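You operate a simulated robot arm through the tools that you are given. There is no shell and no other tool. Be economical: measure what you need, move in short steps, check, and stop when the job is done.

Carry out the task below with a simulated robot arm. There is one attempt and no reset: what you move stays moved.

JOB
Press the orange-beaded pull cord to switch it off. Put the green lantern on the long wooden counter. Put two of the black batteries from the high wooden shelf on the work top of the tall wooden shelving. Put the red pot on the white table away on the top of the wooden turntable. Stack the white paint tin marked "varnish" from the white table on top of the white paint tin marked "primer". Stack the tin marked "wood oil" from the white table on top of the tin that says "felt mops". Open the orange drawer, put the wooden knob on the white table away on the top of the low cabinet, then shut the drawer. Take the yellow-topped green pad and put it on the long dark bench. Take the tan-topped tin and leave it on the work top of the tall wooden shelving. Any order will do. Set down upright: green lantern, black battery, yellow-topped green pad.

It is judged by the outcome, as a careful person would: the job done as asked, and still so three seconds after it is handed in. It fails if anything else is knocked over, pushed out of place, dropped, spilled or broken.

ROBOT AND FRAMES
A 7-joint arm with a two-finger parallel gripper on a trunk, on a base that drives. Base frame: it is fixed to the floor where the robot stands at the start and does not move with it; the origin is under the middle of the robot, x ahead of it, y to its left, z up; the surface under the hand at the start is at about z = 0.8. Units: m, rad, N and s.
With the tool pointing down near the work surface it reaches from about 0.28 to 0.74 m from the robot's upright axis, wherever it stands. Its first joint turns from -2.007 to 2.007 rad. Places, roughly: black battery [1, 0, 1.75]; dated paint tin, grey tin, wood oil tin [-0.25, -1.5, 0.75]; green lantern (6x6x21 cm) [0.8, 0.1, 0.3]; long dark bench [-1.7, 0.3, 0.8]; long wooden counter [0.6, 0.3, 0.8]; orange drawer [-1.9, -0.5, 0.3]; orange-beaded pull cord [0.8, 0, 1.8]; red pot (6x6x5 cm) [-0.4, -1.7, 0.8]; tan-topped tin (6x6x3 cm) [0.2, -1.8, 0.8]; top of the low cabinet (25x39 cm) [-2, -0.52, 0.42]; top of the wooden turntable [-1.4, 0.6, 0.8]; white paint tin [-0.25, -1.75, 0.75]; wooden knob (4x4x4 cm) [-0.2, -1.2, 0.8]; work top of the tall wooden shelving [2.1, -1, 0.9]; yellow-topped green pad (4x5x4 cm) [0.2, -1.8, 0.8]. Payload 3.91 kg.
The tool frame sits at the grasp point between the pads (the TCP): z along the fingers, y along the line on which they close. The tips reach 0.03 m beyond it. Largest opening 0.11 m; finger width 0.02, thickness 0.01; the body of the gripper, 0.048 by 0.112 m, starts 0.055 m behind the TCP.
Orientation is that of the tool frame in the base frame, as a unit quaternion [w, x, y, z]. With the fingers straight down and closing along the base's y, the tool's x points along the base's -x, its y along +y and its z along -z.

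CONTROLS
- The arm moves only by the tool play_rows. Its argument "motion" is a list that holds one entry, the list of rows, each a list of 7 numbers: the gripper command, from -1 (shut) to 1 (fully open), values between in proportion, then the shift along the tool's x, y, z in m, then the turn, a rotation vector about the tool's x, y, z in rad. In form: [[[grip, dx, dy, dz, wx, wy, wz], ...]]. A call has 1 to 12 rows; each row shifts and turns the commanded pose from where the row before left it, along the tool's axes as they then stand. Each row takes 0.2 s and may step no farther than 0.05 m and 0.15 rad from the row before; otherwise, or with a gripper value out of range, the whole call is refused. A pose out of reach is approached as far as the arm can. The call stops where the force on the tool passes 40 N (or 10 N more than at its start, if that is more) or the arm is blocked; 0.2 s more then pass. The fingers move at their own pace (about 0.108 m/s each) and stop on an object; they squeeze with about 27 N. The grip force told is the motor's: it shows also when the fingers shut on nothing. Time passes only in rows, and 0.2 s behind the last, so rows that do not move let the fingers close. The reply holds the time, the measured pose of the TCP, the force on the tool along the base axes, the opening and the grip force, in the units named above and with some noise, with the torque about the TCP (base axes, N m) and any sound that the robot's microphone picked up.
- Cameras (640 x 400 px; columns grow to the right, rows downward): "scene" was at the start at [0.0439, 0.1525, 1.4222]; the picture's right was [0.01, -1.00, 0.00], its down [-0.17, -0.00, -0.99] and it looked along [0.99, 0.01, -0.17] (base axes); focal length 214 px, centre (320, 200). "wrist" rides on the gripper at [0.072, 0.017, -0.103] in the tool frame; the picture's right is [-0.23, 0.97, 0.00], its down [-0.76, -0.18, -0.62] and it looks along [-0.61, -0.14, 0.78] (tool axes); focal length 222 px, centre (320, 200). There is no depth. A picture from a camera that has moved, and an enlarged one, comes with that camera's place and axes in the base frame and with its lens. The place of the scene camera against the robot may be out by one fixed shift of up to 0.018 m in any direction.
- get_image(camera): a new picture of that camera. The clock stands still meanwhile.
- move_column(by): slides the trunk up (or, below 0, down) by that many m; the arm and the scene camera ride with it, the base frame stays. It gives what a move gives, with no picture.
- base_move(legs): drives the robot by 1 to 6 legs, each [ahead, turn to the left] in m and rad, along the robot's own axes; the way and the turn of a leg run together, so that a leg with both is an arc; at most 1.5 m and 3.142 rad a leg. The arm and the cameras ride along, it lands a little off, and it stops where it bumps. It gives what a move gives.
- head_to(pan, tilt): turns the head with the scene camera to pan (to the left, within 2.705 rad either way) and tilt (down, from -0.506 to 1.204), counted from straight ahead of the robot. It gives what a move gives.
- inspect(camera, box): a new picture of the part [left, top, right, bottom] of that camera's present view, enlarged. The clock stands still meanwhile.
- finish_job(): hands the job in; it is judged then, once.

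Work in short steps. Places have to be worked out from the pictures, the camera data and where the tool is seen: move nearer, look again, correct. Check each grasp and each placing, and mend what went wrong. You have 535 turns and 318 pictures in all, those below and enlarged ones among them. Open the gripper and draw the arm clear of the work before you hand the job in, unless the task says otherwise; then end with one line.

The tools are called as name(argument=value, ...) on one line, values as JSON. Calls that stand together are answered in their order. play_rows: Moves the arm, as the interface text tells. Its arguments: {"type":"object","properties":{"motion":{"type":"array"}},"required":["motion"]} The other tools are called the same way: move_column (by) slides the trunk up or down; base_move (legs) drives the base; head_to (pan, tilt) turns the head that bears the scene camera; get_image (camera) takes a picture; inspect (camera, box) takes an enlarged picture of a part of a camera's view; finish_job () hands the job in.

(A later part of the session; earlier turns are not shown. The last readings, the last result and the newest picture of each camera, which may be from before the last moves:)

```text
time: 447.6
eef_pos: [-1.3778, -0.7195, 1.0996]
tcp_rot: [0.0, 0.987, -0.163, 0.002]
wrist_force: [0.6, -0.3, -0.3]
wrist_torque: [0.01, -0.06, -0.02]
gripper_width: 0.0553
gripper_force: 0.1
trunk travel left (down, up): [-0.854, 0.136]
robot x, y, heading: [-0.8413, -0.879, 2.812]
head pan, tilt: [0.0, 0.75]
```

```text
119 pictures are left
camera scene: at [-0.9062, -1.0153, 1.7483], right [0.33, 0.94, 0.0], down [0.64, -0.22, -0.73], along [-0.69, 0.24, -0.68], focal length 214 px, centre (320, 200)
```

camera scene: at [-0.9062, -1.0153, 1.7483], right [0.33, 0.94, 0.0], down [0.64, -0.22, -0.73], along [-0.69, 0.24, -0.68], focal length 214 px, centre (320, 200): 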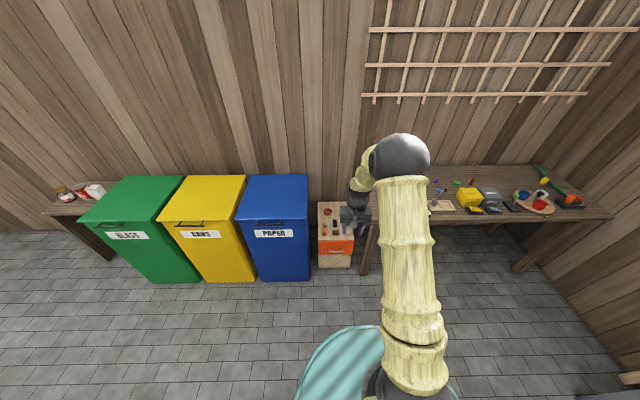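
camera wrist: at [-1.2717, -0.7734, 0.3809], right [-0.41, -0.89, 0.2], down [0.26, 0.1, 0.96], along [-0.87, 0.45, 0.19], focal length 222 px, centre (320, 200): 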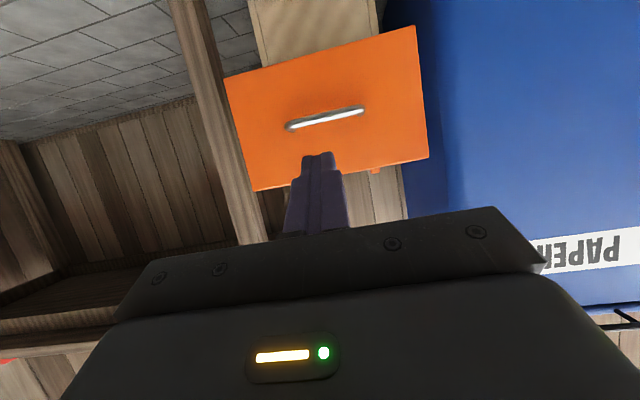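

Drive around the table's near end.

base_move(legs=[[0, -2.12], [0.83, 0], [0, -1.154], [1.34, 0]])

head_to(pan=-1.4, tilt=0.6)

get_image(camera="scene")

```text
time: 471.9
eef_pos: [1.5269, -1.1732, 1.0984]
tcp_rot: [-0.002, 0.227, 0.974, 0.001]
wrist_force: [-0.9, 0.3, -0.1]
wrist_torque: [0.01, -0.01, 0.0]
gripper_width: 0.0551
gripper_force: 0.1
trunk travel left (down, up): [-0.854, 0.136]
robot x, y, heading: [1.0185, -0.9494, -0.466]
head pan, tilt: [0.0, 0.75]
```

```text
time: 473.4
eef_pos: [1.5279, -1.1721, 1.0982]
tcp_rot: [-0.001, 0.227, 0.974, 0.0]
wrist_force: [-0.1, 0.7, 0.3]
wrist_torque: [0.0, 0.02, 0.0]
gripper_width: 0.0551
gripper_force: 0.1
trunk travel left (down, up): [-0.854, 0.136]
robot x, y, heading: [1.0201, -0.9472, -0.464]
head pan, tilt: [-1.4, 0.6]
```

```text
118 pictures are left
camera scene: at [1.0191, -0.8698, 1.7612], right [-0.96, 0.29, 0.0], down [0.16, 0.54, -0.83], along [-0.24, -0.79, -0.56], focal length 214 px, centre (320, 200)
```

scene: 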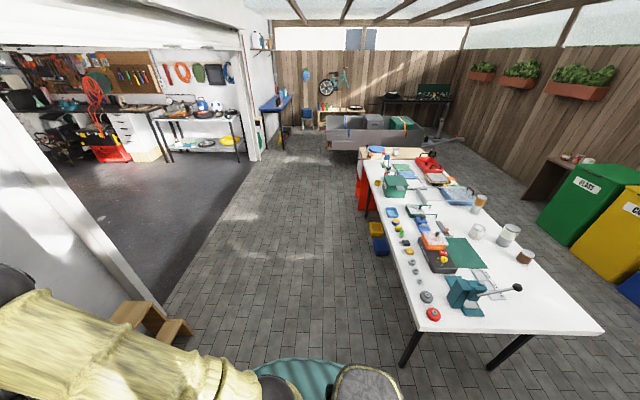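

inspect(camera="scene", box=[370, 170, 480, 290])

```text
3.33 times, centred on (425, 230) of scene
camera zoom: at [1.0191, -0.8698, 1.7612], right [-0.96, 0.29, 0.0], down [0.16, 0.54, -0.83], along [-0.24, -0.79, -0.56], focal length 715 px, centre (-30, 100)
```

zoom: 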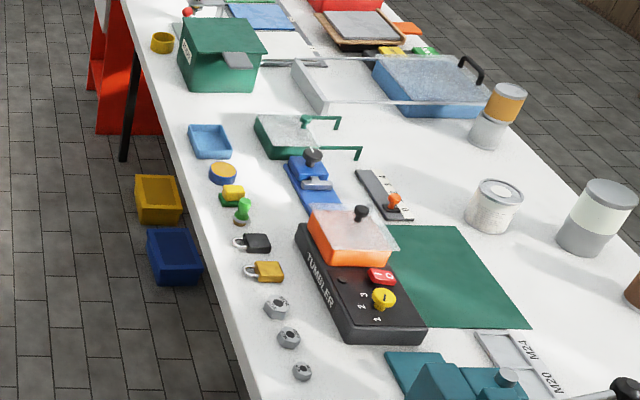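

Found: tan-topped tin ≈(0.166,-1.832), yellow-topped green pad ≈(0.190,-1.763), close to the table edge. Drive alongside and face the table.

base_move(legs=[[0, -1.444], [1.07, 0], [0, -1.575]])

head_to(pan=0.0, tilt=0.8)

get_image(camera="scene")

get_image(camera="wrist")

```text
time: 490.7
eef_pos: [0.1238, -1.7843, 1.0991]
tcp_rot: [0.001, 0.982, -0.188, 0.001]
wrist_force: [0.4, -0.8, -0.9]
wrist_torque: [-0.01, 0.0, -0.01]
gripper_width: 0.0551
gripper_force: 0.0
trunk travel left (down, up): [-0.854, 0.136]
robot x, y, heading: [0.6452, -1.9693, 2.761]
head pan, tilt: [-1.4, 0.6]
```

```text
time: 492.3
eef_pos: [0.1235, -1.7846, 1.099]
tcp_rot: [0.0, 0.982, -0.188, 0.002]
wrist_force: [0.0, -0.4, -0.4]
wrist_torque: [-0.04, 0.0, 0.03]
gripper_width: 0.0548
gripper_force: 0.1
trunk travel left (down, up): [-0.854, 0.136]
robot x, y, heading: [0.6521, -1.9645, 2.761]
head pan, tilt: [0.0, 0.799]
```

```text
116 pictures are left
camera scene: at [0.5831, -2.1025, 1.7444], right [0.37, 0.93, 0.0], down [0.67, -0.27, -0.7], along [-0.65, 0.26, -0.72], focal length 214 px, centre (320, 200)
```

scene: 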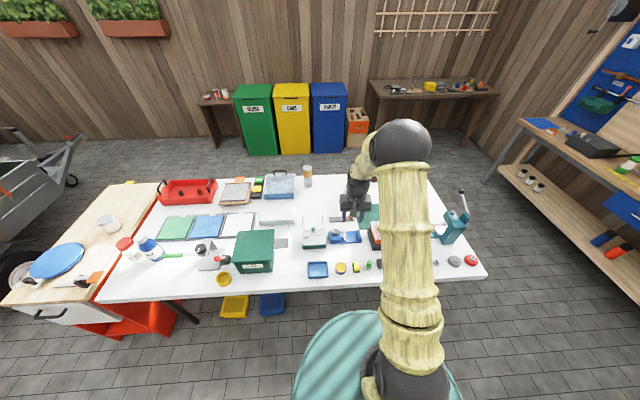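

```text
115 pictures are left
camera wrist: at [0.1845, -1.8258, 1.2027], right [-0.57, -0.82, 0.0], down [-0.65, 0.45, 0.62], along [-0.51, 0.35, -0.78], focal length 222 px, centre (320, 200)
```

wrist: 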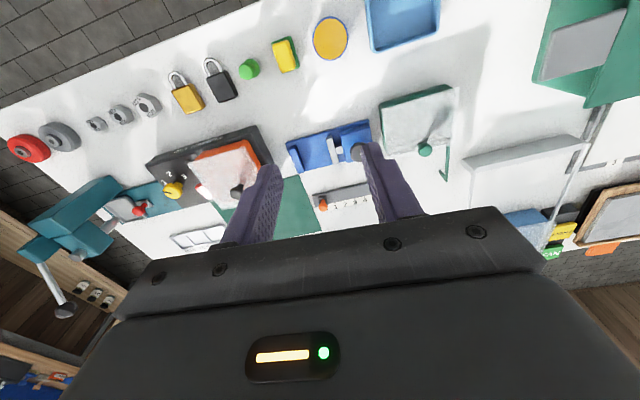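

Wrist view confirms both. The pair is close together along the edge, so I roll the gripper 90° to close across the edge direction.

play_rows(motion=[[[0.7, 0, 0, 0, 0, 0, -0.143], [0.7, 0, 0, 0, 0, 0, -0.143], [0.7, 0, 0, 0, 0, 0, -0.143], [0.7, 0, 0, 0, 0, 0, -0.143], [0.7, 0, 0, 0, 0, 0, -0.143], [0.7, 0, 0, 0, 0, 0, -0.143], [0.7, 0, 0, 0, 0, 0, -0.143], [0.7, 0, 0, 0, 0, 0, -0.143], [0.7, 0, 0, 0, 0, 0, -0.143], [0.7, 0, 0, 0, 0, 0, -0.143], [0.7, 0, 0, 0, 0, 0, -0.14]]])

play_rows(motion=[[[0.7, -0.015, 0.027, 0, 0, 0, 0], [0.7, -0.015, 0.027, 0, 0, 0, 0], [0.7, 0, 0, 0.045, 0, 0, 0], [0.7, 0, 0, 0.045, 0, 0, 0], [0.7, 0, 0, 0.045, 0, 0, 0]]])

get_image(camera="wrist")

get_image(camera="scene")

```text
time: 494.7
eef_pos: [0.1247, -1.7849, 1.0989]
tcp_rot: [0.003, 0.827, 0.562, 0.002]
wrist_force: [0.0, 0.1, -0.6]
wrist_torque: [-0.02, 0.0, 0.01]
gripper_width: 0.0935
gripper_force: 0.0
trunk travel left (down, up): [-0.854, 0.136]
robot x, y, heading: [0.6515, -1.9673, 2.756]
head pan, tilt: [0.0, 0.799]
```

```text
time: 495.9
eef_pos: [0.1622, -1.8319, 0.9616]
tcp_rot: [0.002, 0.828, 0.561, 0.001]
wrist_force: [-0.9, 0.8, 0.2]
wrist_torque: [0.03, 0.0, -0.02]
gripper_width: 0.0935
gripper_force: 0.1
trunk travel left (down, up): [-0.854, 0.136]
robot x, y, heading: [0.6485, -1.971, 2.76]
head pan, tilt: [0.0, 0.799]
```

```text
114 pictures are left
camera wrist: at [0.2043, -1.7698, 1.065], right [0.82, -0.57, 0.0], down [-0.45, -0.64, 0.62], along [-0.35, -0.51, -0.78], focal length 222 px, centre (320, 200)
```

wrist: 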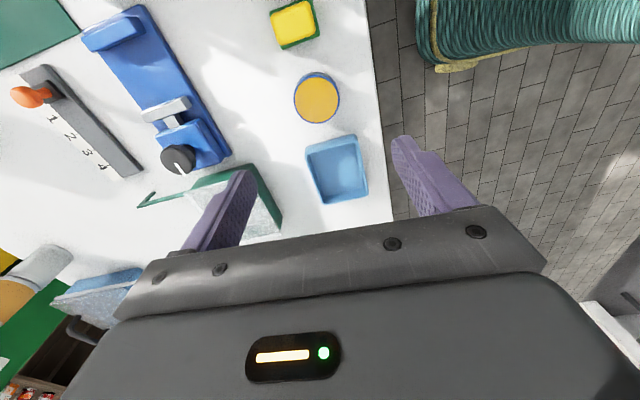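

```text
113 pictures are left
camera scene: at [0.5812, -2.1021, 1.7443], right [0.37, 0.93, 0.0], down [0.67, -0.27, -0.7], along [-0.65, 0.26, -0.72], focal length 214 px, centre (320, 200)
```

scene: 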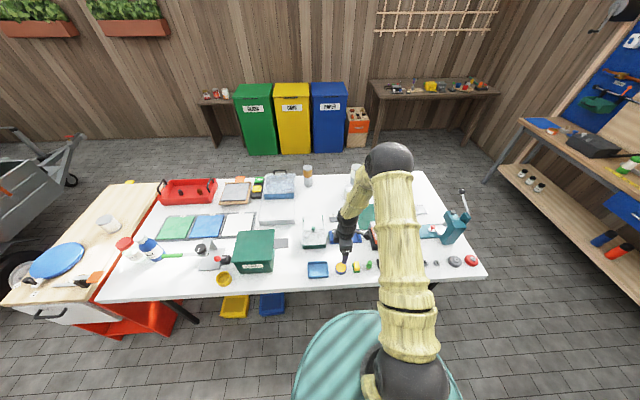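

Tin at (0.1645,-1.8236): shift 8 mm and descend.

play_rows(motion=[[[0.7, 0.008, 0, 0.045, 0, 0, 0], [0.7, 0, 0, 0.045, 0, 0, 0], [0.7, 0, 0, 0.04, 0, 0, 0]]])

get_image(camera="wrist")

```text
time: 496.7
eef_pos: [0.1661, -1.8248, 0.8329]
tcp_rot: [0.003, 0.828, 0.561, 0.002]
wrist_force: [0.3, -0.5, -0.4]
wrist_torque: [0.01, -0.02, -0.03]
gripper_width: 0.0935
gripper_force: 0.1
trunk travel left (down, up): [-0.854, 0.136]
robot x, y, heading: [0.6465, -1.9663, 2.76]
head pan, tilt: [0.0, 0.799]
```

```text
112 pictures are left
camera wrist: at [0.2071, -1.7623, 0.9365], right [0.82, -0.57, 0.0], down [-0.45, -0.64, 0.62], along [-0.35, -0.51, -0.78], focal length 222 px, centre (320, 200)
```

wrist: 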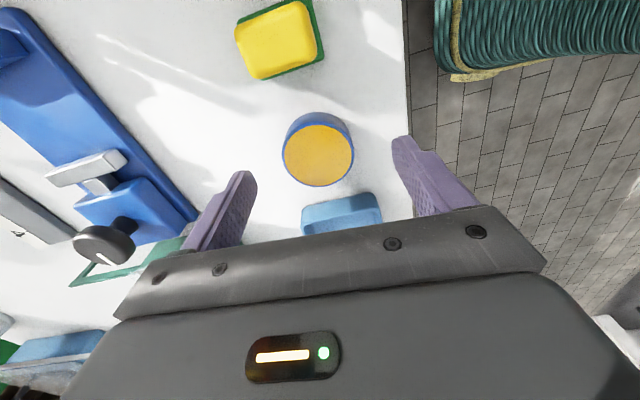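

play_rows(motion=[[[0.7, 0.004, 0, 0.03, 0, 0, 0], [0.7, 0, 0, 0.008, 0, 0, 0], [0.3, 0, 0, 0, 0, 0, 0], [-0.3, 0, 0, 0, 0, 0, 0], [-1, 0, 0, 0, 0, 0, 0], [-1, 0, 0, 0, 0, 0, 0]]])

get_image(camera="wrist")

```text
time: 498.1
eef_pos: [0.1679, -1.8215, 0.7941]
tcp_rot: [0.002, 0.828, 0.561, 0.002]
wrist_force: [-0.3, -0.1, 0.1]
wrist_torque: [0.01, -0.01, 0.02]
gripper_width: 0.0544
gripper_force: 26.9
trunk travel left (down, up): [-0.854, 0.136]
robot x, y, heading: [0.6475, -1.9655, 2.766]
head pan, tilt: [0.0, 0.799]
```

```text
111 pictures are left
camera wrist: at [0.2102, -1.7595, 0.8986], right [0.82, -0.57, 0.0], down [-0.45, -0.64, 0.62], along [-0.35, -0.51, -0.78], focal length 222 px, centre (320, 200)
```

wrist: 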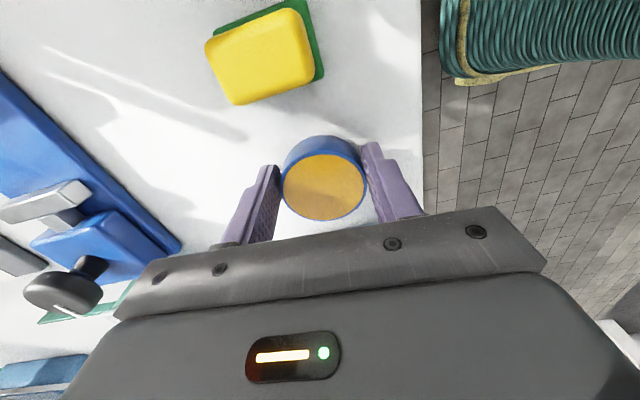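

Tin gripped. Lift it high and drive to the front of the tall shelving.

play_rows(motion=[[[-1, 0, 0, -0.04, 0, 0, 0], [-1, 0, 0, -0.05, 0, 0, 0], [-1, 0, 0, -0.05, 0, 0, 0], [-1, 0, 0, -0.05, 0, 0, 0], [-1, 0, 0, -0.05, 0, 0, 0], [-1, 0, 0, -0.05, 0, 0, 0]]])

get_image(camera="wrist")

base_move(legs=[[0, -1.564], [1.42, 0], [0, -1.514]])

get_image(camera="scene")

```text
time: 499.5
eef_pos: [0.1687, -1.8185, 1.0852]
tcp_rot: [0.0, 0.827, 0.562, 0.001]
wrist_force: [0.0, 0.2, -1.3]
wrist_torque: [0.03, 0.0, -0.01]
gripper_width: 0.0546
gripper_force: 27.0
trunk travel left (down, up): [-0.854, 0.136]
robot x, y, heading: [0.6502, -1.9653, 2.761]
head pan, tilt: [0.0, 0.799]
```

```text
110 pictures are left
camera wrist: at [0.2099, -1.7576, 1.1895], right [0.82, -0.57, 0.0], down [-0.45, -0.64, 0.62], along [-0.35, -0.51, -0.78], focal length 222 px, centre (320, 200)
```

wrist: 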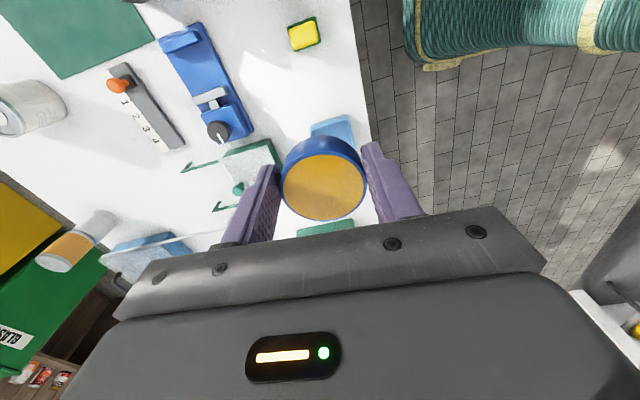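

```text
time: 518.7
eef_pos: [1.6594, -0.7573, 1.0849]
tcp_rot: [-0.001, -0.59, 0.807, 0.001]
wrist_force: [0.1, 0.6, -2.3]
wrist_torque: [0.02, 0.0, 0.0]
gripper_width: 0.0544
gripper_force: 27.2
trunk travel left (down, up): [-0.854, 0.136]
robot x, y, heading: [1.1676, -0.6408, -0.315]
head pan, tilt: [0.0, 0.799]
```

```text
109 pictures are left
camera scene: at [1.2462, -0.5051, 1.7443], right [-0.31, -0.95, 0.0], down [-0.68, 0.22, -0.7], along [0.66, -0.21, -0.72], focal length 214 px, centre (320, 200)
```

scene: 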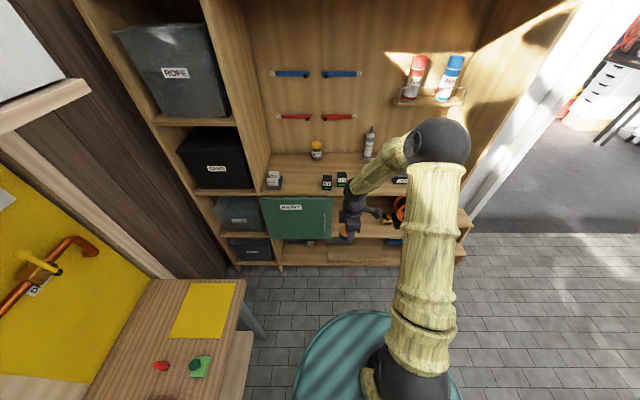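

inspect(camera="scene", box=[250, 130, 400, 220])

```text
4.27 times, centred on (325, 175) of scene
camera zoom: at [1.2462, -0.5051, 1.7443], right [-0.31, -0.95, 0.0], down [-0.68, 0.22, -0.7], along [0.66, -0.21, -0.72], focal length 915 px, centre (299, 307)
```

zoom: 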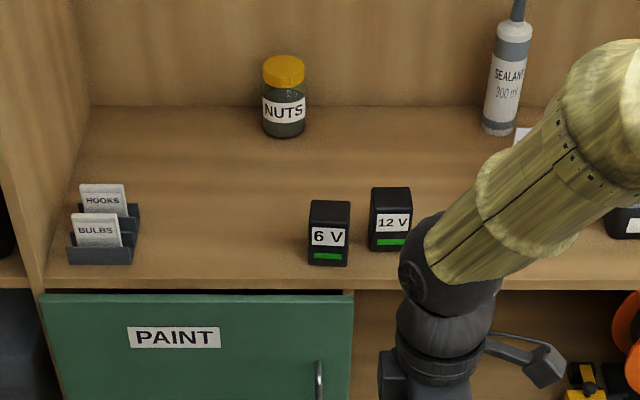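

Free spot between the card holder and the 6 V battery at ≈(2.146,-0.682). Shift the arm left, lower, then drive in.

play_rows(motion=[[[-1, -0.044, 0, 0, 0, 0, 0], [-1, -0.044, 0, 0, 0, 0, 0], [-1, -0.044, 0, 0, 0, 0, 0], [-1, -0.045, 0, 0, 0, 0, 0], [-1, -0.045, 0, 0, 0, 0, 0]]])

base_move(legs=[[0.34, 0]])

get_image(camera="scene")

get_image(camera="wrist")

```text
time: 519.9
eef_pos: [1.7294, -0.5447, 1.0819]
tcp_rot: [-0.002, -0.59, 0.808, 0.002]
wrist_force: [-0.3, 0.1, -1.6]
wrist_torque: [-0.05, 0.0, 0.0]
gripper_width: 0.0548
gripper_force: 26.8
trunk travel left (down, up): [-0.854, 0.136]
robot x, y, heading: [1.1679, -0.6397, -0.311]
head pan, tilt: [0.0, 0.799]
```

```text
time: 522.4
eef_pos: [2.0537, -0.6492, 1.0823]
tcp_rot: [-0.002, -0.591, 0.807, 0.003]
wrist_force: [0.7, -0.1, -1.1]
wrist_torque: [-0.01, 0.02, 0.01]
gripper_width: 0.0543
gripper_force: 27.5
trunk travel left (down, up): [-0.854, 0.136]
robot x, y, heading: [1.4924, -0.7438, -0.31]
head pan, tilt: [0.0, 0.799]
```

```text
107 pictures are left
camera scene: at [1.5725, -0.6098, 1.7443], right [-0.31, -0.95, 0.0], down [-0.68, 0.22, -0.7], along [0.66, -0.21, -0.72], focal length 214 px, centre (320, 200)
```

scene: 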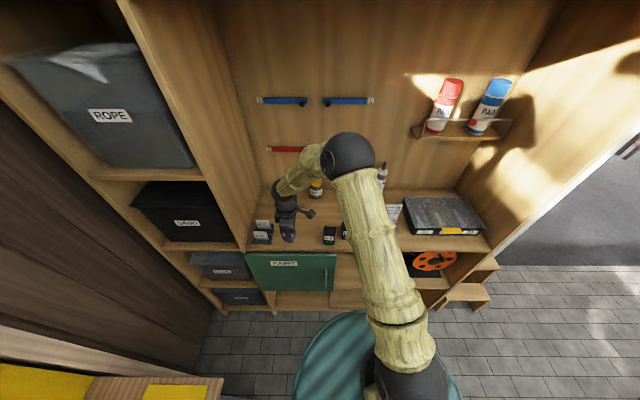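

```text
106 pictures are left
camera wrist: at [2.0164, -0.7129, 1.1858], right [-0.86, 0.51, 0.0], down [0.4, 0.67, 0.62], along [0.31, 0.54, -0.78], focal length 222 px, centre (320, 200)
```

wrist: 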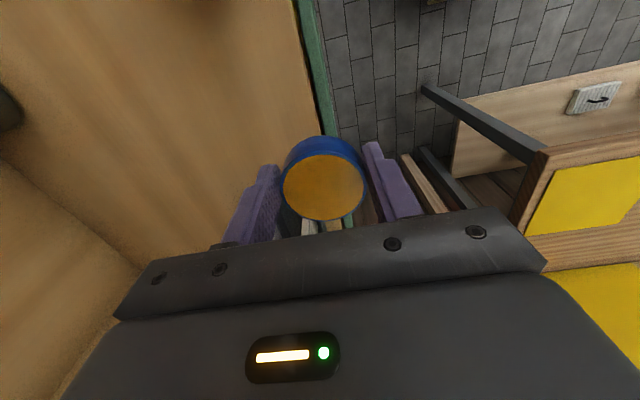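

Move 9.5 cm in over the top and lower most of the way.

play_rows(motion=[[[-1, 0, -0.032, 0, 0, 0, 0], [-1, 0, -0.032, 0, 0, 0, 0], [-1, 0, -0.031, 0, 0, 0, 0], [-1, 0, 0, 0.04, 0, 0, 0], [-1, 0, 0, 0.04, 0, 0, 0]]])

get_image(camera="wrist")

inspect(camera="scene", box=[230, 170, 380, 270])

```text
time: 523.6
eef_pos: [2.1456, -0.6774, 1.0007]
tcp_rot: [-0.002, -0.591, 0.807, 0.002]
wrist_force: [-0.3, 0.9, -1.6]
wrist_torque: [-0.03, 0.03, 0.04]
gripper_width: 0.0544
gripper_force: 26.9
trunk travel left (down, up): [-0.854, 0.136]
robot x, y, heading: [1.492, -0.7486, -0.309]
head pan, tilt: [0.0, 0.799]
```

```text
105 pictures are left
camera wrist: at [2.1071, -0.7407, 1.1044], right [-0.86, 0.51, 0.0], down [0.4, 0.67, 0.62], along [0.31, 0.54, -0.78], focal length 222 px, centre (320, 200)
```

wrist: 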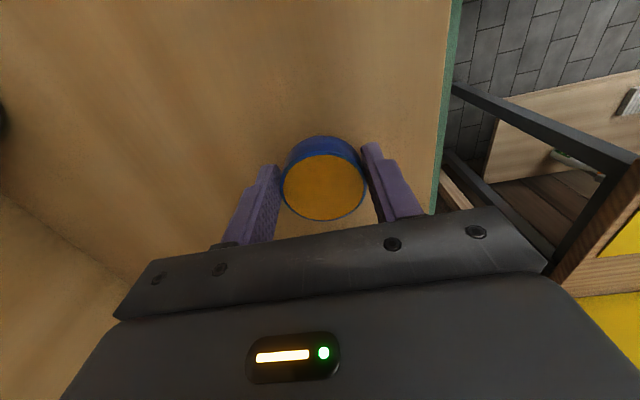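

```text
4.00 times, centred on (305, 220) of scene
camera zoom: at [1.5726, -0.6092, 1.7443], right [-0.31, -0.95, 0.0], down [-0.68, 0.22, -0.7], along [0.66, -0.21, -0.72], focal length 858 px, centre (380, 120)
```

zoom: 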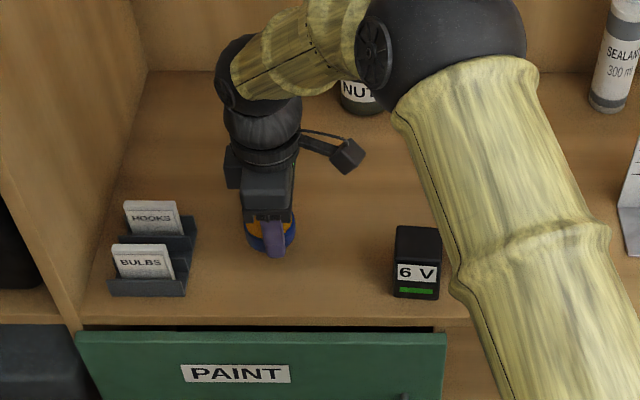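

Good position. Lower to contact.

play_rows(motion=[[[-1, 0, 0, 0.012, 0, 0, 0], [-1, 0, 0, 0.004, 0, 0, 0], [-1, 0, 0, 0.003, 0, 0, 0], [-1, 0, 0, 0, 0, 0, 0]]])

```text
time: 524.6
eef_pos: [2.1436, -0.6767, 0.9835]
tcp_rot: [-0.001, -0.591, 0.806, 0.002]
wrist_force: [-0.6, -0.2, -1.5]
wrist_torque: [0.02, 0.01, 0.03]
gripper_width: 0.0544
gripper_force: 26.5
trunk travel left (down, up): [-0.854, 0.136]
robot x, y, heading: [1.4977, -0.7461, -0.313]
head pan, tilt: [0.0, 0.799]
```

play_rows(motion=[[[-1, 0, 0, 0.002, 0, 0, 0], [-1, 0, 0, 0.002, 0, 0, 0], [-1, 0, 0, 0.002, 0, 0, 0], [-1, 0, 0, 0, 0, 0, 0]]])

```text
time: 525.6
eef_pos: [2.1434, -0.6777, 0.9766]
tcp_rot: [-0.001, -0.591, 0.807, 0.002]
wrist_force: [-0.6, 0.1, -1.1]
wrist_torque: [0.01, 0.01, -0.01]
gripper_width: 0.0547
gripper_force: 27.0
trunk travel left (down, up): [-0.854, 0.136]
robot x, y, heading: [1.4931, -0.7497, -0.313]
head pan, tilt: [0.0, 0.799]
```

play_rows(motion=[[[-1, 0, 0, 0.002, 0, 0, 0], [-1, 0, 0, 0.002, 0, 0, 0], [-1, 0, 0, 0.002, 0, 0, 0], [-1, 0, 0, 0, 0, 0, 0]]])

inspect(camera="scene", box=[230, 170, 380, 270])

```text
time: 526.6
eef_pos: [2.1431, -0.6788, 0.975]
tcp_rot: [0.0, -0.591, 0.807, 0.001]
wrist_force: [-1.5, -1.6, 22.0]
wrist_torque: [0.19, 0.03, -0.1]
gripper_width: 0.0547
gripper_force: 26.7
trunk travel left (down, up): [-0.854, 0.136]
robot x, y, heading: [1.4928, -0.748, -0.312]
head pan, tilt: [0.0, 0.799]
```

```text
4.00 times, centred on (305, 220) of scene
camera zoom: at [1.5681, -0.61, 1.7448], right [-0.31, -0.95, 0.0], down [-0.68, 0.22, -0.7], along [0.67, -0.21, -0.72], focal length 858 px, centre (380, 120)
```

zoom: 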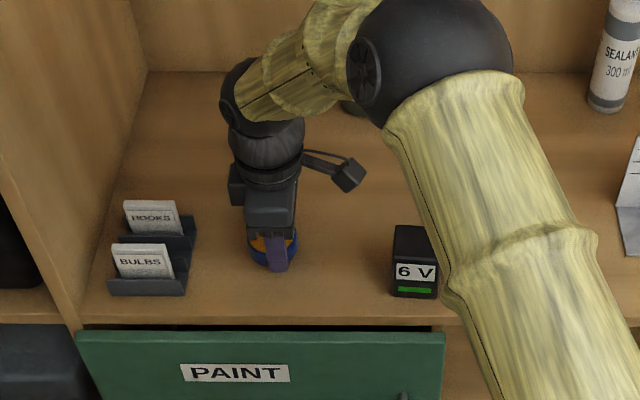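

Contact. Release and rise, then back out.

play_rows(motion=[[[-0.4, 0, 0, -0.0015, 0, 0, 0], [0.2, 0, 0, 0, 0, 0, 0], [0.4, 0, 0, 0, 0, 0, 0], [0.4, 0, 0, -0.03, 0, 0, 0], [0.4, 0, 0, -0.05, 0, 0, 0], [0.4, 0, 0, -0.05, 0, 0, 0], [0.4, 0, 0.04, 0, 0, 0, 0], [0.4, 0, 0.04, 0, 0, 0, 0]]])

base_move(legs=[[-0.35, 0]])

inspect(camera="scene", box=[230, 120, 420, 240])

```text
time: 528.4
eef_pos: [2.0666, -0.6551, 1.102]
tcp_rot: [-0.001, -0.591, 0.807, 0.002]
wrist_force: [-0.3, 0.7, 0.3]
wrist_torque: [0.02, 0.0, -0.01]
gripper_width: 0.077
gripper_force: 0.1
trunk travel left (down, up): [-0.854, 0.136]
robot x, y, heading: [1.496, -0.7516, -0.31]
head pan, tilt: [0.0, 0.799]
```

```text
time: 531.0
eef_pos: [1.7338, -0.5468, 1.1022]
tcp_rot: [-0.001, -0.591, 0.806, 0.001]
wrist_force: [-0.7, -0.1, 0.1]
wrist_torque: [0.0, -0.01, 0.02]
gripper_width: 0.0772
gripper_force: 0.1
trunk travel left (down, up): [-0.854, 0.136]
robot x, y, heading: [1.1606, -0.6447, -0.308]
head pan, tilt: [0.0, 0.799]
```

```text
3.33 times, centred on (325, 180) of scene
camera zoom: at [1.2353, -0.5022, 1.7444], right [-0.3, -0.95, 0.0], down [-0.68, 0.22, -0.7], along [0.66, -0.21, -0.72], focal length 715 px, centre (303, 267)
```

zoom: 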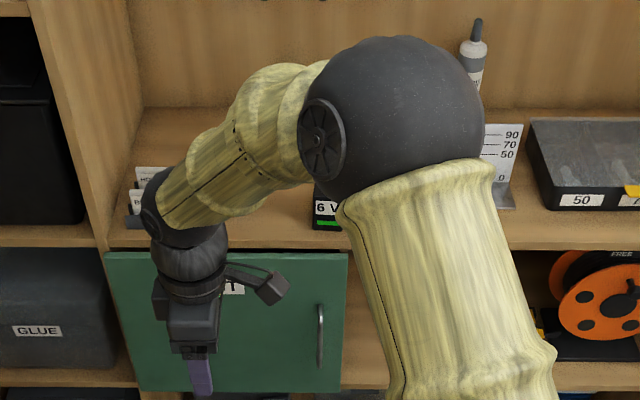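

Move the arm right to uncover the shelf and check.

play_rows(motion=[[[0.4, 0.044, 0, 0, 0, 0, 0], [0.4, 0.044, 0, 0, 0, 0, 0], [0.4, 0.044, 0, 0, 0, 0, 0], [0.4, 0.045, 0, 0, 0, 0, 0], [0.4, 0.045, 0, 0, 0, 0, 0]]])

inspect(camera="scene", box=[230, 120, 420, 240])

```text
time: 532.2
eef_pos: [1.6656, -0.7612, 1.0999]
tcp_rot: [-0.001, -0.592, 0.806, 0.003]
wrist_force: [0.1, -0.7, -0.1]
wrist_torque: [0.01, 0.0, -0.03]
gripper_width: 0.0768
gripper_force: 0.1
trunk travel left (down, up): [-0.854, 0.136]
robot x, y, heading: [1.1592, -0.6392, -0.304]
head pan, tilt: [0.0, 0.799]
```

```text
3.33 times, centred on (325, 180) of scene
camera zoom: at [1.2355, -0.5046, 1.7446], right [-0.3, -0.95, 0.0], down [-0.68, 0.22, -0.7], along [0.66, -0.21, -0.72], focal length 715 px, centre (303, 267)
```

zoom: 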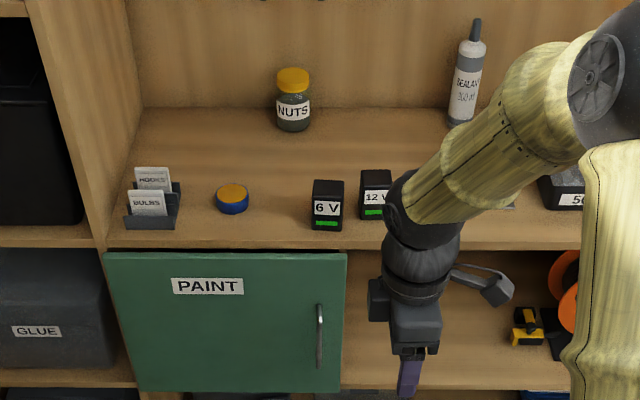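

Tin is on the work top. Go back for the green pad by the reverse path.

base_move(legs=[[0, 1.506], [-1.42, 0], [0, 1.564]])

get_image(camera="wrist")

```text
time: 551.2
eef_pos: [0.1325, -1.7879, 1.1007]
tcp_rot: [0.003, 0.831, 0.556, 0.002]
wrist_force: [0.1, -0.1, -0.1]
wrist_torque: [-0.03, -0.01, 0.03]
gripper_width: 0.077
gripper_force: 0.1
trunk travel left (down, up): [-0.854, 0.136]
robot x, y, heading: [0.6272, -1.9506, 2.745]
head pan, tilt: [0.0, 0.799]
```

```text
100 pictures are left
camera wrist: at [0.1748, -1.727, 1.2033], right [0.81, -0.58, 0.0], down [-0.46, -0.64, 0.62], along [-0.36, -0.51, -0.78], focal length 222 px, centre (320, 200)
```

wrist: 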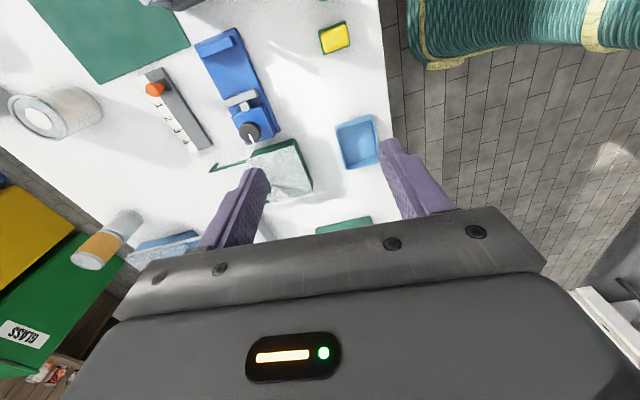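

play_rows(motion=[[[0.5, 0.024, 0.019, 0, 0, 0, 0], [0.5, 0.024, 0.018, 0, 0, 0, 0], [0.5, 0, 0, 0.045, 0, 0, 0], [0.5, 0, 0, 0.045, 0, 0, 0], [0.5, 0, 0, 0.045, 0, 0, 0]]])

get_image(camera="wrist")

```text
time: 552.4
eef_pos: [0.1839, -1.7561, 0.9651]
tcp_rot: [0.002, 0.831, 0.556, 0.001]
wrist_force: [-0.3, 0.6, 0.4]
wrist_torque: [-0.01, -0.05, 0.03]
gripper_width: 0.0826
gripper_force: 0.1
trunk travel left (down, up): [-0.854, 0.136]
robot x, y, heading: [0.6239, -1.9487, 2.745]
head pan, tilt: [0.0, 0.799]
```

```text
99 pictures are left
camera wrist: at [0.2271, -1.6964, 1.0688], right [0.81, -0.58, 0.0], down [-0.46, -0.64, 0.62], along [-0.36, -0.51, -0.78], focal length 222 px, centre (320, 200)
```

wrist: 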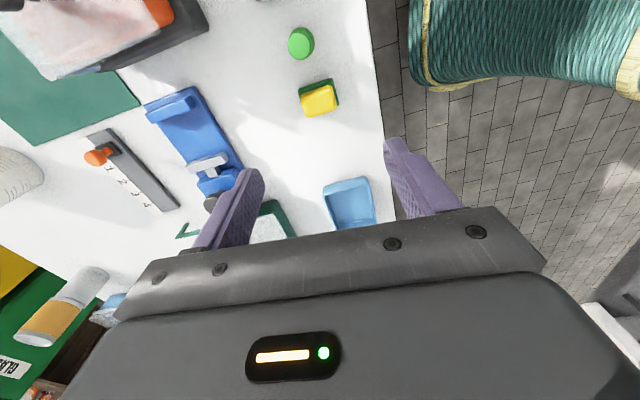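

Pad is aligned with the tool. Fine-tune and descend, grip.

play_rows(motion=[[[0.5, 0.007, 0.003, 0.045, 0, 0, 0], [0.5, 0, 0, 0.045, 0, 0, 0], [0.5, 0, 0, 0.045, 0, 0, 0]]])

get_image(camera="wrist")

```text
time: 553.2
eef_pos: [0.189, -1.7512, 0.8284]
tcp_rot: [0.002, 0.831, 0.556, 0.001]
wrist_force: [-0.3, -0.4, 0.1]
wrist_torque: [0.01, 0.02, -0.01]
gripper_width: 0.0824
gripper_force: 0.0
trunk travel left (down, up): [-0.854, 0.136]
robot x, y, heading: [0.6261, -1.9505, 2.747]
head pan, tilt: [0.0, 0.799]
```

```text
98 pictures are left
camera wrist: at [0.2322, -1.6903, 0.932], right [0.81, -0.58, 0.0], down [-0.46, -0.64, 0.62], along [-0.36, -0.51, -0.78], focal length 222 px, centre (320, 200)
```

wrist: 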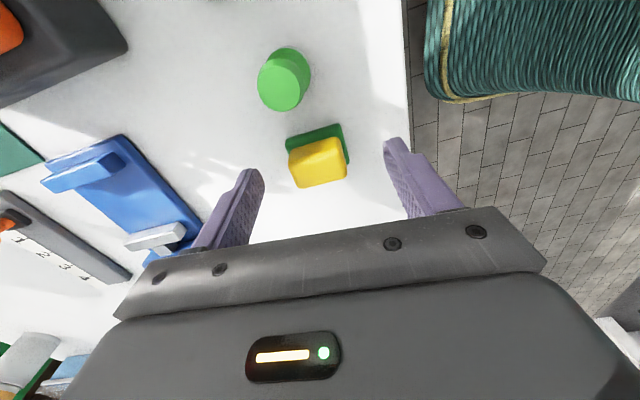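

play_rows(motion=[[[0.5, 0, 0, 0.025, 0, 0, 0], [0.5, 0, 0, 0.009, 0, 0, 0], [0, 0, 0, 0, 0, 0, 0], [-0.5, 0, 0, 0, 0, 0, 0], [-1, 0, 0, 0, 0, 0, 0], [-1, 0, 0, 0, 0, 0, 0]]])

get_image(camera="wrist")

```text
time: 554.6
eef_pos: [0.1907, -1.7522, 0.7939]
tcp_rot: [0.002, 0.831, 0.556, 0.001]
wrist_force: [-0.2, 0.9, 0.0]
wrist_torque: [0.02, 0.0, 0.05]
gripper_width: 0.0447
gripper_force: 26.5
trunk travel left (down, up): [-0.854, 0.136]
robot x, y, heading: [0.6295, -1.9507, 2.748]
head pan, tilt: [0.0, 0.799]
```

```text
97 pictures are left
camera wrist: at [0.2335, -1.6908, 0.8986], right [0.81, -0.58, 0.0], down [-0.46, -0.64, 0.62], along [-0.36, -0.51, -0.78], focal length 222 px, centre (320, 200)
```

wrist: 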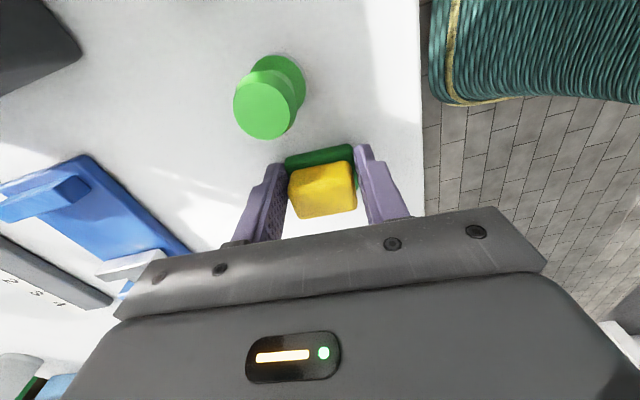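

Pad gripped. Lift and drive round to the dark bench.

play_rows(motion=[[[-1, 0, 0, -0.04, 0, 0, 0], [-1, 0, 0, -0.05, 0, 0, 0], [-1, 0, 0, -0.05, 0, 0, 0], [-1, 0, 0, -0.05, 0, 0, 0], [-1, 0, 0, -0.05, 0, 0, 0], [-1, 0, 0, -0.05, 0, 0, 0], [-1, 0, 0, -0.01, 0, 0, 0]]])

get_image(camera="wrist")

base_move(legs=[[0, -1.532], [1.066, 0], [0, 1.462], [1.34, 0]])

head_to(pan=0.0, tilt=0.6)

get_image(camera="scene")

```text
time: 556.2
eef_pos: [0.1893, -1.753, 1.0962]
tcp_rot: [0.002, 0.831, 0.557, 0.002]
wrist_force: [-0.1, -0.4, -0.1]
wrist_torque: [0.0, -0.01, 0.01]
gripper_width: 0.0449
gripper_force: 27.2
trunk travel left (down, up): [-0.854, 0.136]
robot x, y, heading: [0.6282, -1.9514, 2.753]
head pan, tilt: [0.0, 0.799]
```

```text
96 pictures are left
camera wrist: at [0.2319, -1.6919, 1.2], right [0.81, -0.58, 0.01], down [-0.46, -0.64, 0.62], along [-0.36, -0.51, -0.78], focal length 222 px, centre (320, 200)
```

wrist: 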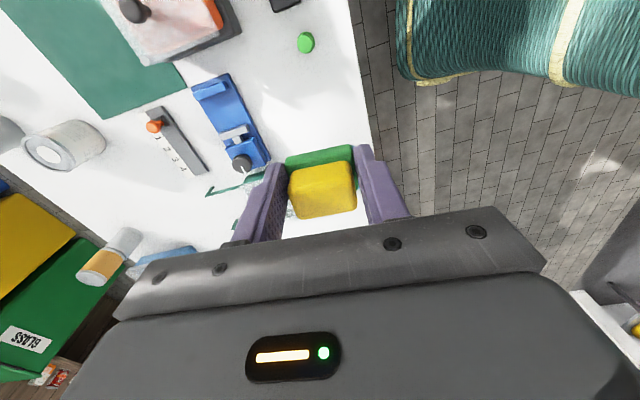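

```text
time: 580.6
eef_pos: [-0.633, -0.1133, 1.0954]
tcp_rot: [0.003, 0.848, 0.529, 0.001]
wrist_force: [-0.1, -0.5, -0.1]
wrist_torque: [0.04, -0.01, 0.0]
gripper_width: 0.045
gripper_force: 26.9
trunk travel left (down, up): [-0.854, 0.136]
robot x, y, heading: [-0.2088, -0.3398, 2.687]
head pan, tilt: [0.0, 0.799]
```

```text
time: 581.3
eef_pos: [-0.6334, -0.1152, 1.0965]
tcp_rot: [0.002, 0.849, 0.529, 0.001]
wrist_force: [0.9, 0.3, -0.1]
wrist_torque: [0.03, 0.03, 0.03]
gripper_width: 0.0448
gripper_force: 27.0
trunk travel left (down, up): [-0.854, 0.136]
robot x, y, heading: [-0.2095, -0.3406, 2.684]
head pan, tilt: [0.0, 0.6]
```

```text
95 pictures are left
camera scene: at [-0.2925, -0.4663, 1.7612], right [0.44, 0.9, 0.0], down [0.51, -0.25, -0.82], along [-0.74, 0.36, -0.57], focal length 214 px, centre (320, 200)
```

scene: 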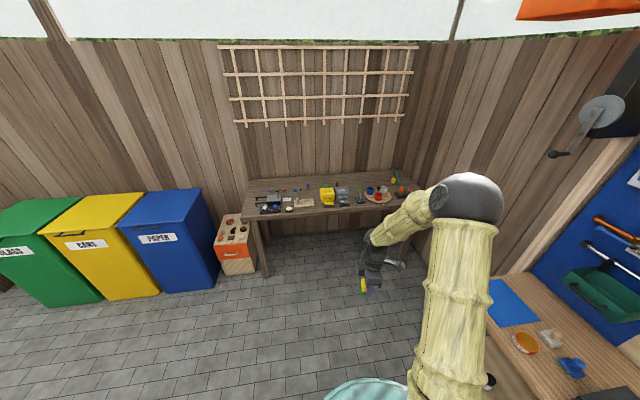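

base_move(legs=[[0, 0.254], [0.8, 0], [0, -0.135]])

head_to(pan=0.0, tilt=0.75)

get_image(camera="scene")

get_image(camera="wrist")

```text
time: 588.1
eef_pos: [-1.4271, -0.0038, 1.0969]
tcp_rot: [0.002, 0.816, 0.578, 0.0]
wrist_force: [-0.5, 0.0, -0.2]
wrist_torque: [0.03, -0.02, -0.01]
gripper_width: 0.045
gripper_force: 27.2
trunk travel left (down, up): [-0.854, 0.136]
robot x, y, heading: [-0.9815, -0.1835, 2.798]
head pan, tilt: [0.0, 0.6]
```

```text
time: 588.8
eef_pos: [-1.4276, -0.0044, 1.0958]
tcp_rot: [0.002, 0.816, 0.578, 0.001]
wrist_force: [-0.2, 0.5, -0.1]
wrist_torque: [0.03, -0.01, 0.03]
gripper_width: 0.0447
gripper_force: 26.7
trunk travel left (down, up): [-0.854, 0.136]
robot x, y, heading: [-0.9776, -0.1775, 2.797]
head pan, tilt: [0.0, 0.75]
```

```text
94 pictures are left
camera scene: at [-1.0415, -0.3168, 1.7484], right [0.34, 0.94, 0.0], down [0.64, -0.23, -0.73], along [-0.69, 0.25, -0.68], focal length 214 px, centre (320, 200)
```

scene: 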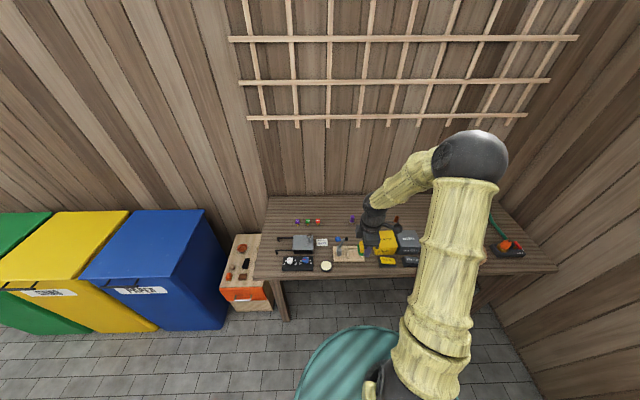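

```text
93 pictures are left
camera wrist: at [-1.3874, 0.059, 1.1998], right [0.84, -0.54, 0.0], down [-0.42, -0.66, 0.62], along [-0.33, -0.53, -0.78], focal length 222 px, centre (320, 200)
```

wrist: 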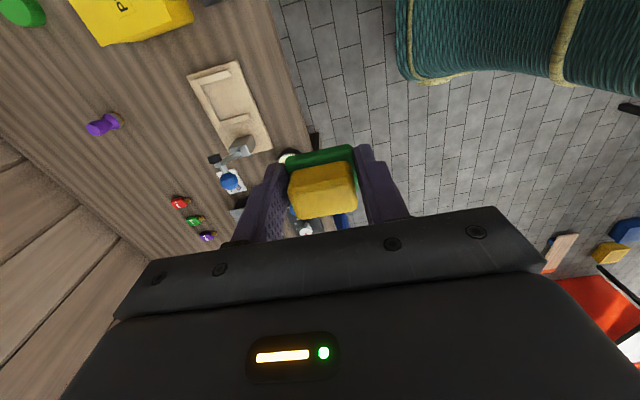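

inspect(camera="scene", box=[240, 180, 440, 290])

```text
3.20 times, centred on (340, 235) of scene
camera zoom: at [-1.0415, -0.3168, 1.7484], right [0.34, 0.94, 0.0], down [0.64, -0.23, -0.73], along [-0.69, 0.25, -0.68], focal length 686 px, centre (256, 88)
```

zoom: 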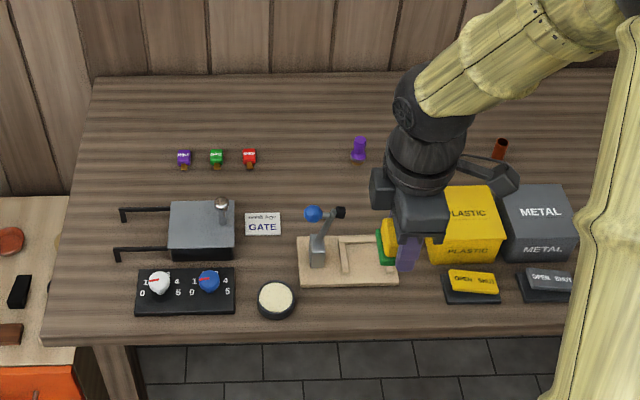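

Free strip in front of the wooden jig. I roll the gripper back (so fingers close sideways) and move over the strip at ≈(-1.50,0.03).

play_rows(motion=[[[-1, 0, 0, 0, 0, 0, 0.143], [-1, 0, 0, 0, 0, 0, 0.143], [-1, 0, 0, 0, 0, 0, 0.143], [-1, 0, 0, 0, 0, 0, 0.143], [-1, 0, 0, 0, 0, 0, 0.143], [-1, 0, 0, 0, 0, 0, 0.143], [-1, 0, 0, 0, 0, 0, 0.143], [-1, 0, 0, 0, 0, 0, 0.143], [-1, 0, 0, 0, 0, 0, 0.143], [-1, 0, 0, 0, 0, 0, 0.143], [-1, 0, 0, 0, 0, 0, 0.14]]])

play_rows(motion=[[[-1, -0.04, -0.003, 0, 0, 0, 0], [-1, -0.04, -0.003, 0, 0, 0, 0], [-1, 0, 0, 0.045, 0, 0, 0], [-1, 0, 0, 0.045, 0, 0, 0], [-1, 0, 0, 0.04, 0, 0, 0]]])

get_image(camera="wrist")

inspect(camera="scene", box=[280, 200, 430, 290])

```text
time: 591.2
eef_pos: [-1.4266, -0.0044, 1.0958]
tcp_rot: [0.0, 0.985, -0.17, 0.003]
wrist_force: [-0.1, 0.2, 0.2]
wrist_torque: [0.04, 0.02, 0.0]
gripper_width: 0.0449
gripper_force: 26.8
trunk travel left (down, up): [-0.854, 0.136]
robot x, y, heading: [-0.983, -0.1783, 2.802]
head pan, tilt: [0.0, 0.75]
```

```text
time: 592.4
eef_pos: [-1.5, 0.0261, 0.9625]
tcp_rot: [0.001, 0.986, -0.168, 0.002]
wrist_force: [0.3, -1.7, 0.1]
wrist_torque: [0.0, -0.04, 0.05]
gripper_width: 0.0448
gripper_force: 26.9
trunk travel left (down, up): [-0.854, 0.136]
robot x, y, heading: [-0.9809, -0.1817, 2.799]
head pan, tilt: [0.0, 0.75]
```

```text
91 pictures are left
camera wrist: at [-1.4389, -0.013, 1.0672], right [-0.54, -0.84, 0.0], down [-0.66, 0.42, 0.62], along [-0.52, 0.33, -0.79], focal length 222 px, centre (320, 200)
```

wrist: 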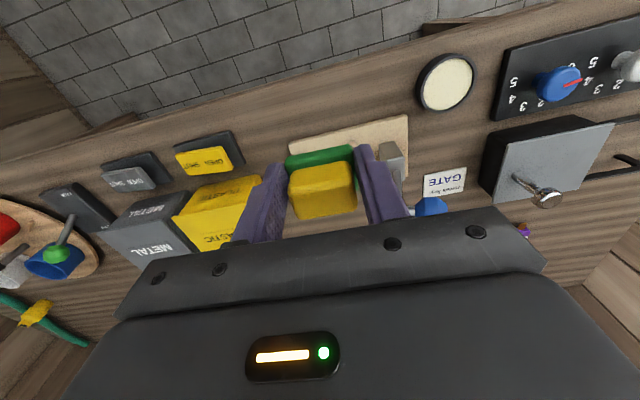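

```text
4.27 times, centred on (355, 245) of scene
camera zoom: at [-1.0427, -0.3163, 1.7484], right [0.34, 0.94, 0.0], down [0.64, -0.23, -0.73], along [-0.69, 0.25, -0.68], focal length 915 px, centre (171, 8)
```

zoom: 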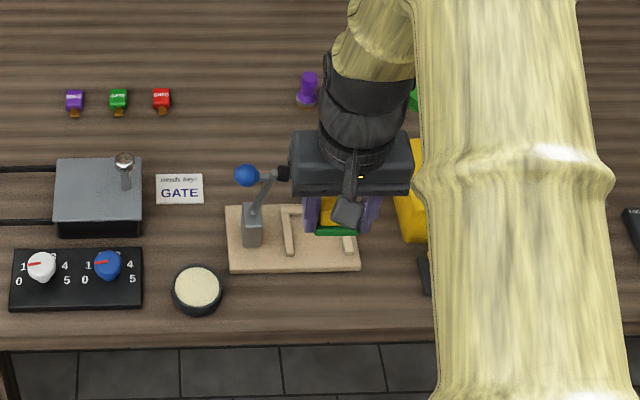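

Strip confirmed (edge 0.528, jig 0.595). Nudge 3 mm forward and descend.

play_rows(motion=[[[-1, -0.003, 0, 0.045, 0, 0, 0], [-1, 0, 0, 0.045, 0, 0, 0], [-1, 0, 0, 0.035, 0, 0, 0]]])

get_image(camera="wrist")

inspect(camera="scene", box=[280, 200, 430, 290])

```text
time: 593.2
eef_pos: [-1.5022, 0.028, 0.8389]
tcp_rot: [0.001, 0.986, -0.168, 0.002]
wrist_force: [-0.3, -0.1, -0.1]
wrist_torque: [0.0, -0.04, -0.01]
gripper_width: 0.0446
gripper_force: 26.9
trunk travel left (down, up): [-0.854, 0.136]
robot x, y, heading: [-0.9809, -0.1794, 2.803]
head pan, tilt: [0.0, 0.75]
```

```text
89 pictures are left
camera wrist: at [-1.4405, -0.0107, 0.9424], right [-0.54, -0.84, 0.0], down [-0.66, 0.42, 0.62], along [-0.52, 0.33, -0.78], focal length 222 px, centre (320, 200)
```

wrist: 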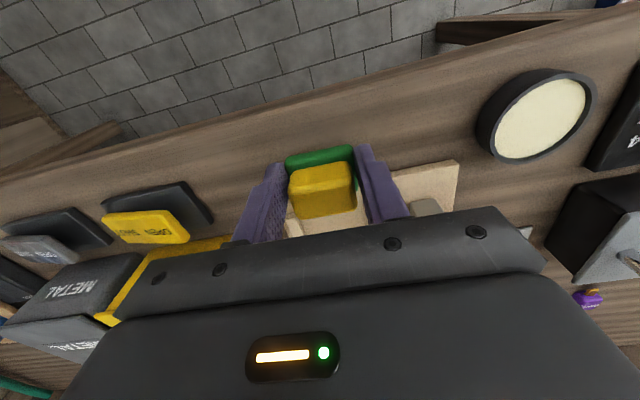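

```text
4.27 times, centred on (355, 245) of scene
camera zoom: at [-1.0426, -0.3163, 1.7484], right [0.34, 0.94, 0.0], down [0.64, -0.23, -0.73], along [-0.69, 0.25, -0.68], focal length 915 px, centre (171, 8)
```

zoom: 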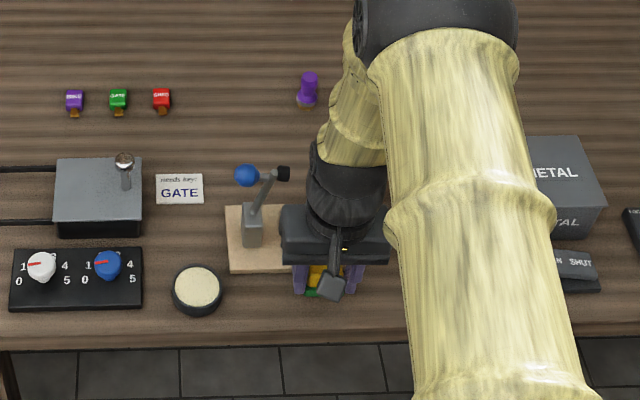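

Placement fits with >1 cm margins. Lower to contact.

play_rows(motion=[[[-1, 0, 0, 0.02, 0, 0, 0], [-1, 0, 0, 0.006, 0, 0, 0], [-1, 0, 0, 0.004, 0, 0, 0], [-1, 0, 0, 0, 0, 0, 0]]])

```text
time: 594.2
eef_pos: [-1.5022, 0.0292, 0.8124]
tcp_rot: [0.0, 0.986, -0.168, 0.0]
wrist_force: [-1.4, 0.7, 23.7]
wrist_torque: [0.04, 0.04, 0.04]
gripper_width: 0.0447
gripper_force: 27.2
trunk travel left (down, up): [-0.854, 0.136]
robot x, y, heading: [-0.978, -0.1787, 2.804]
head pan, tilt: [0.0, 0.75]
```

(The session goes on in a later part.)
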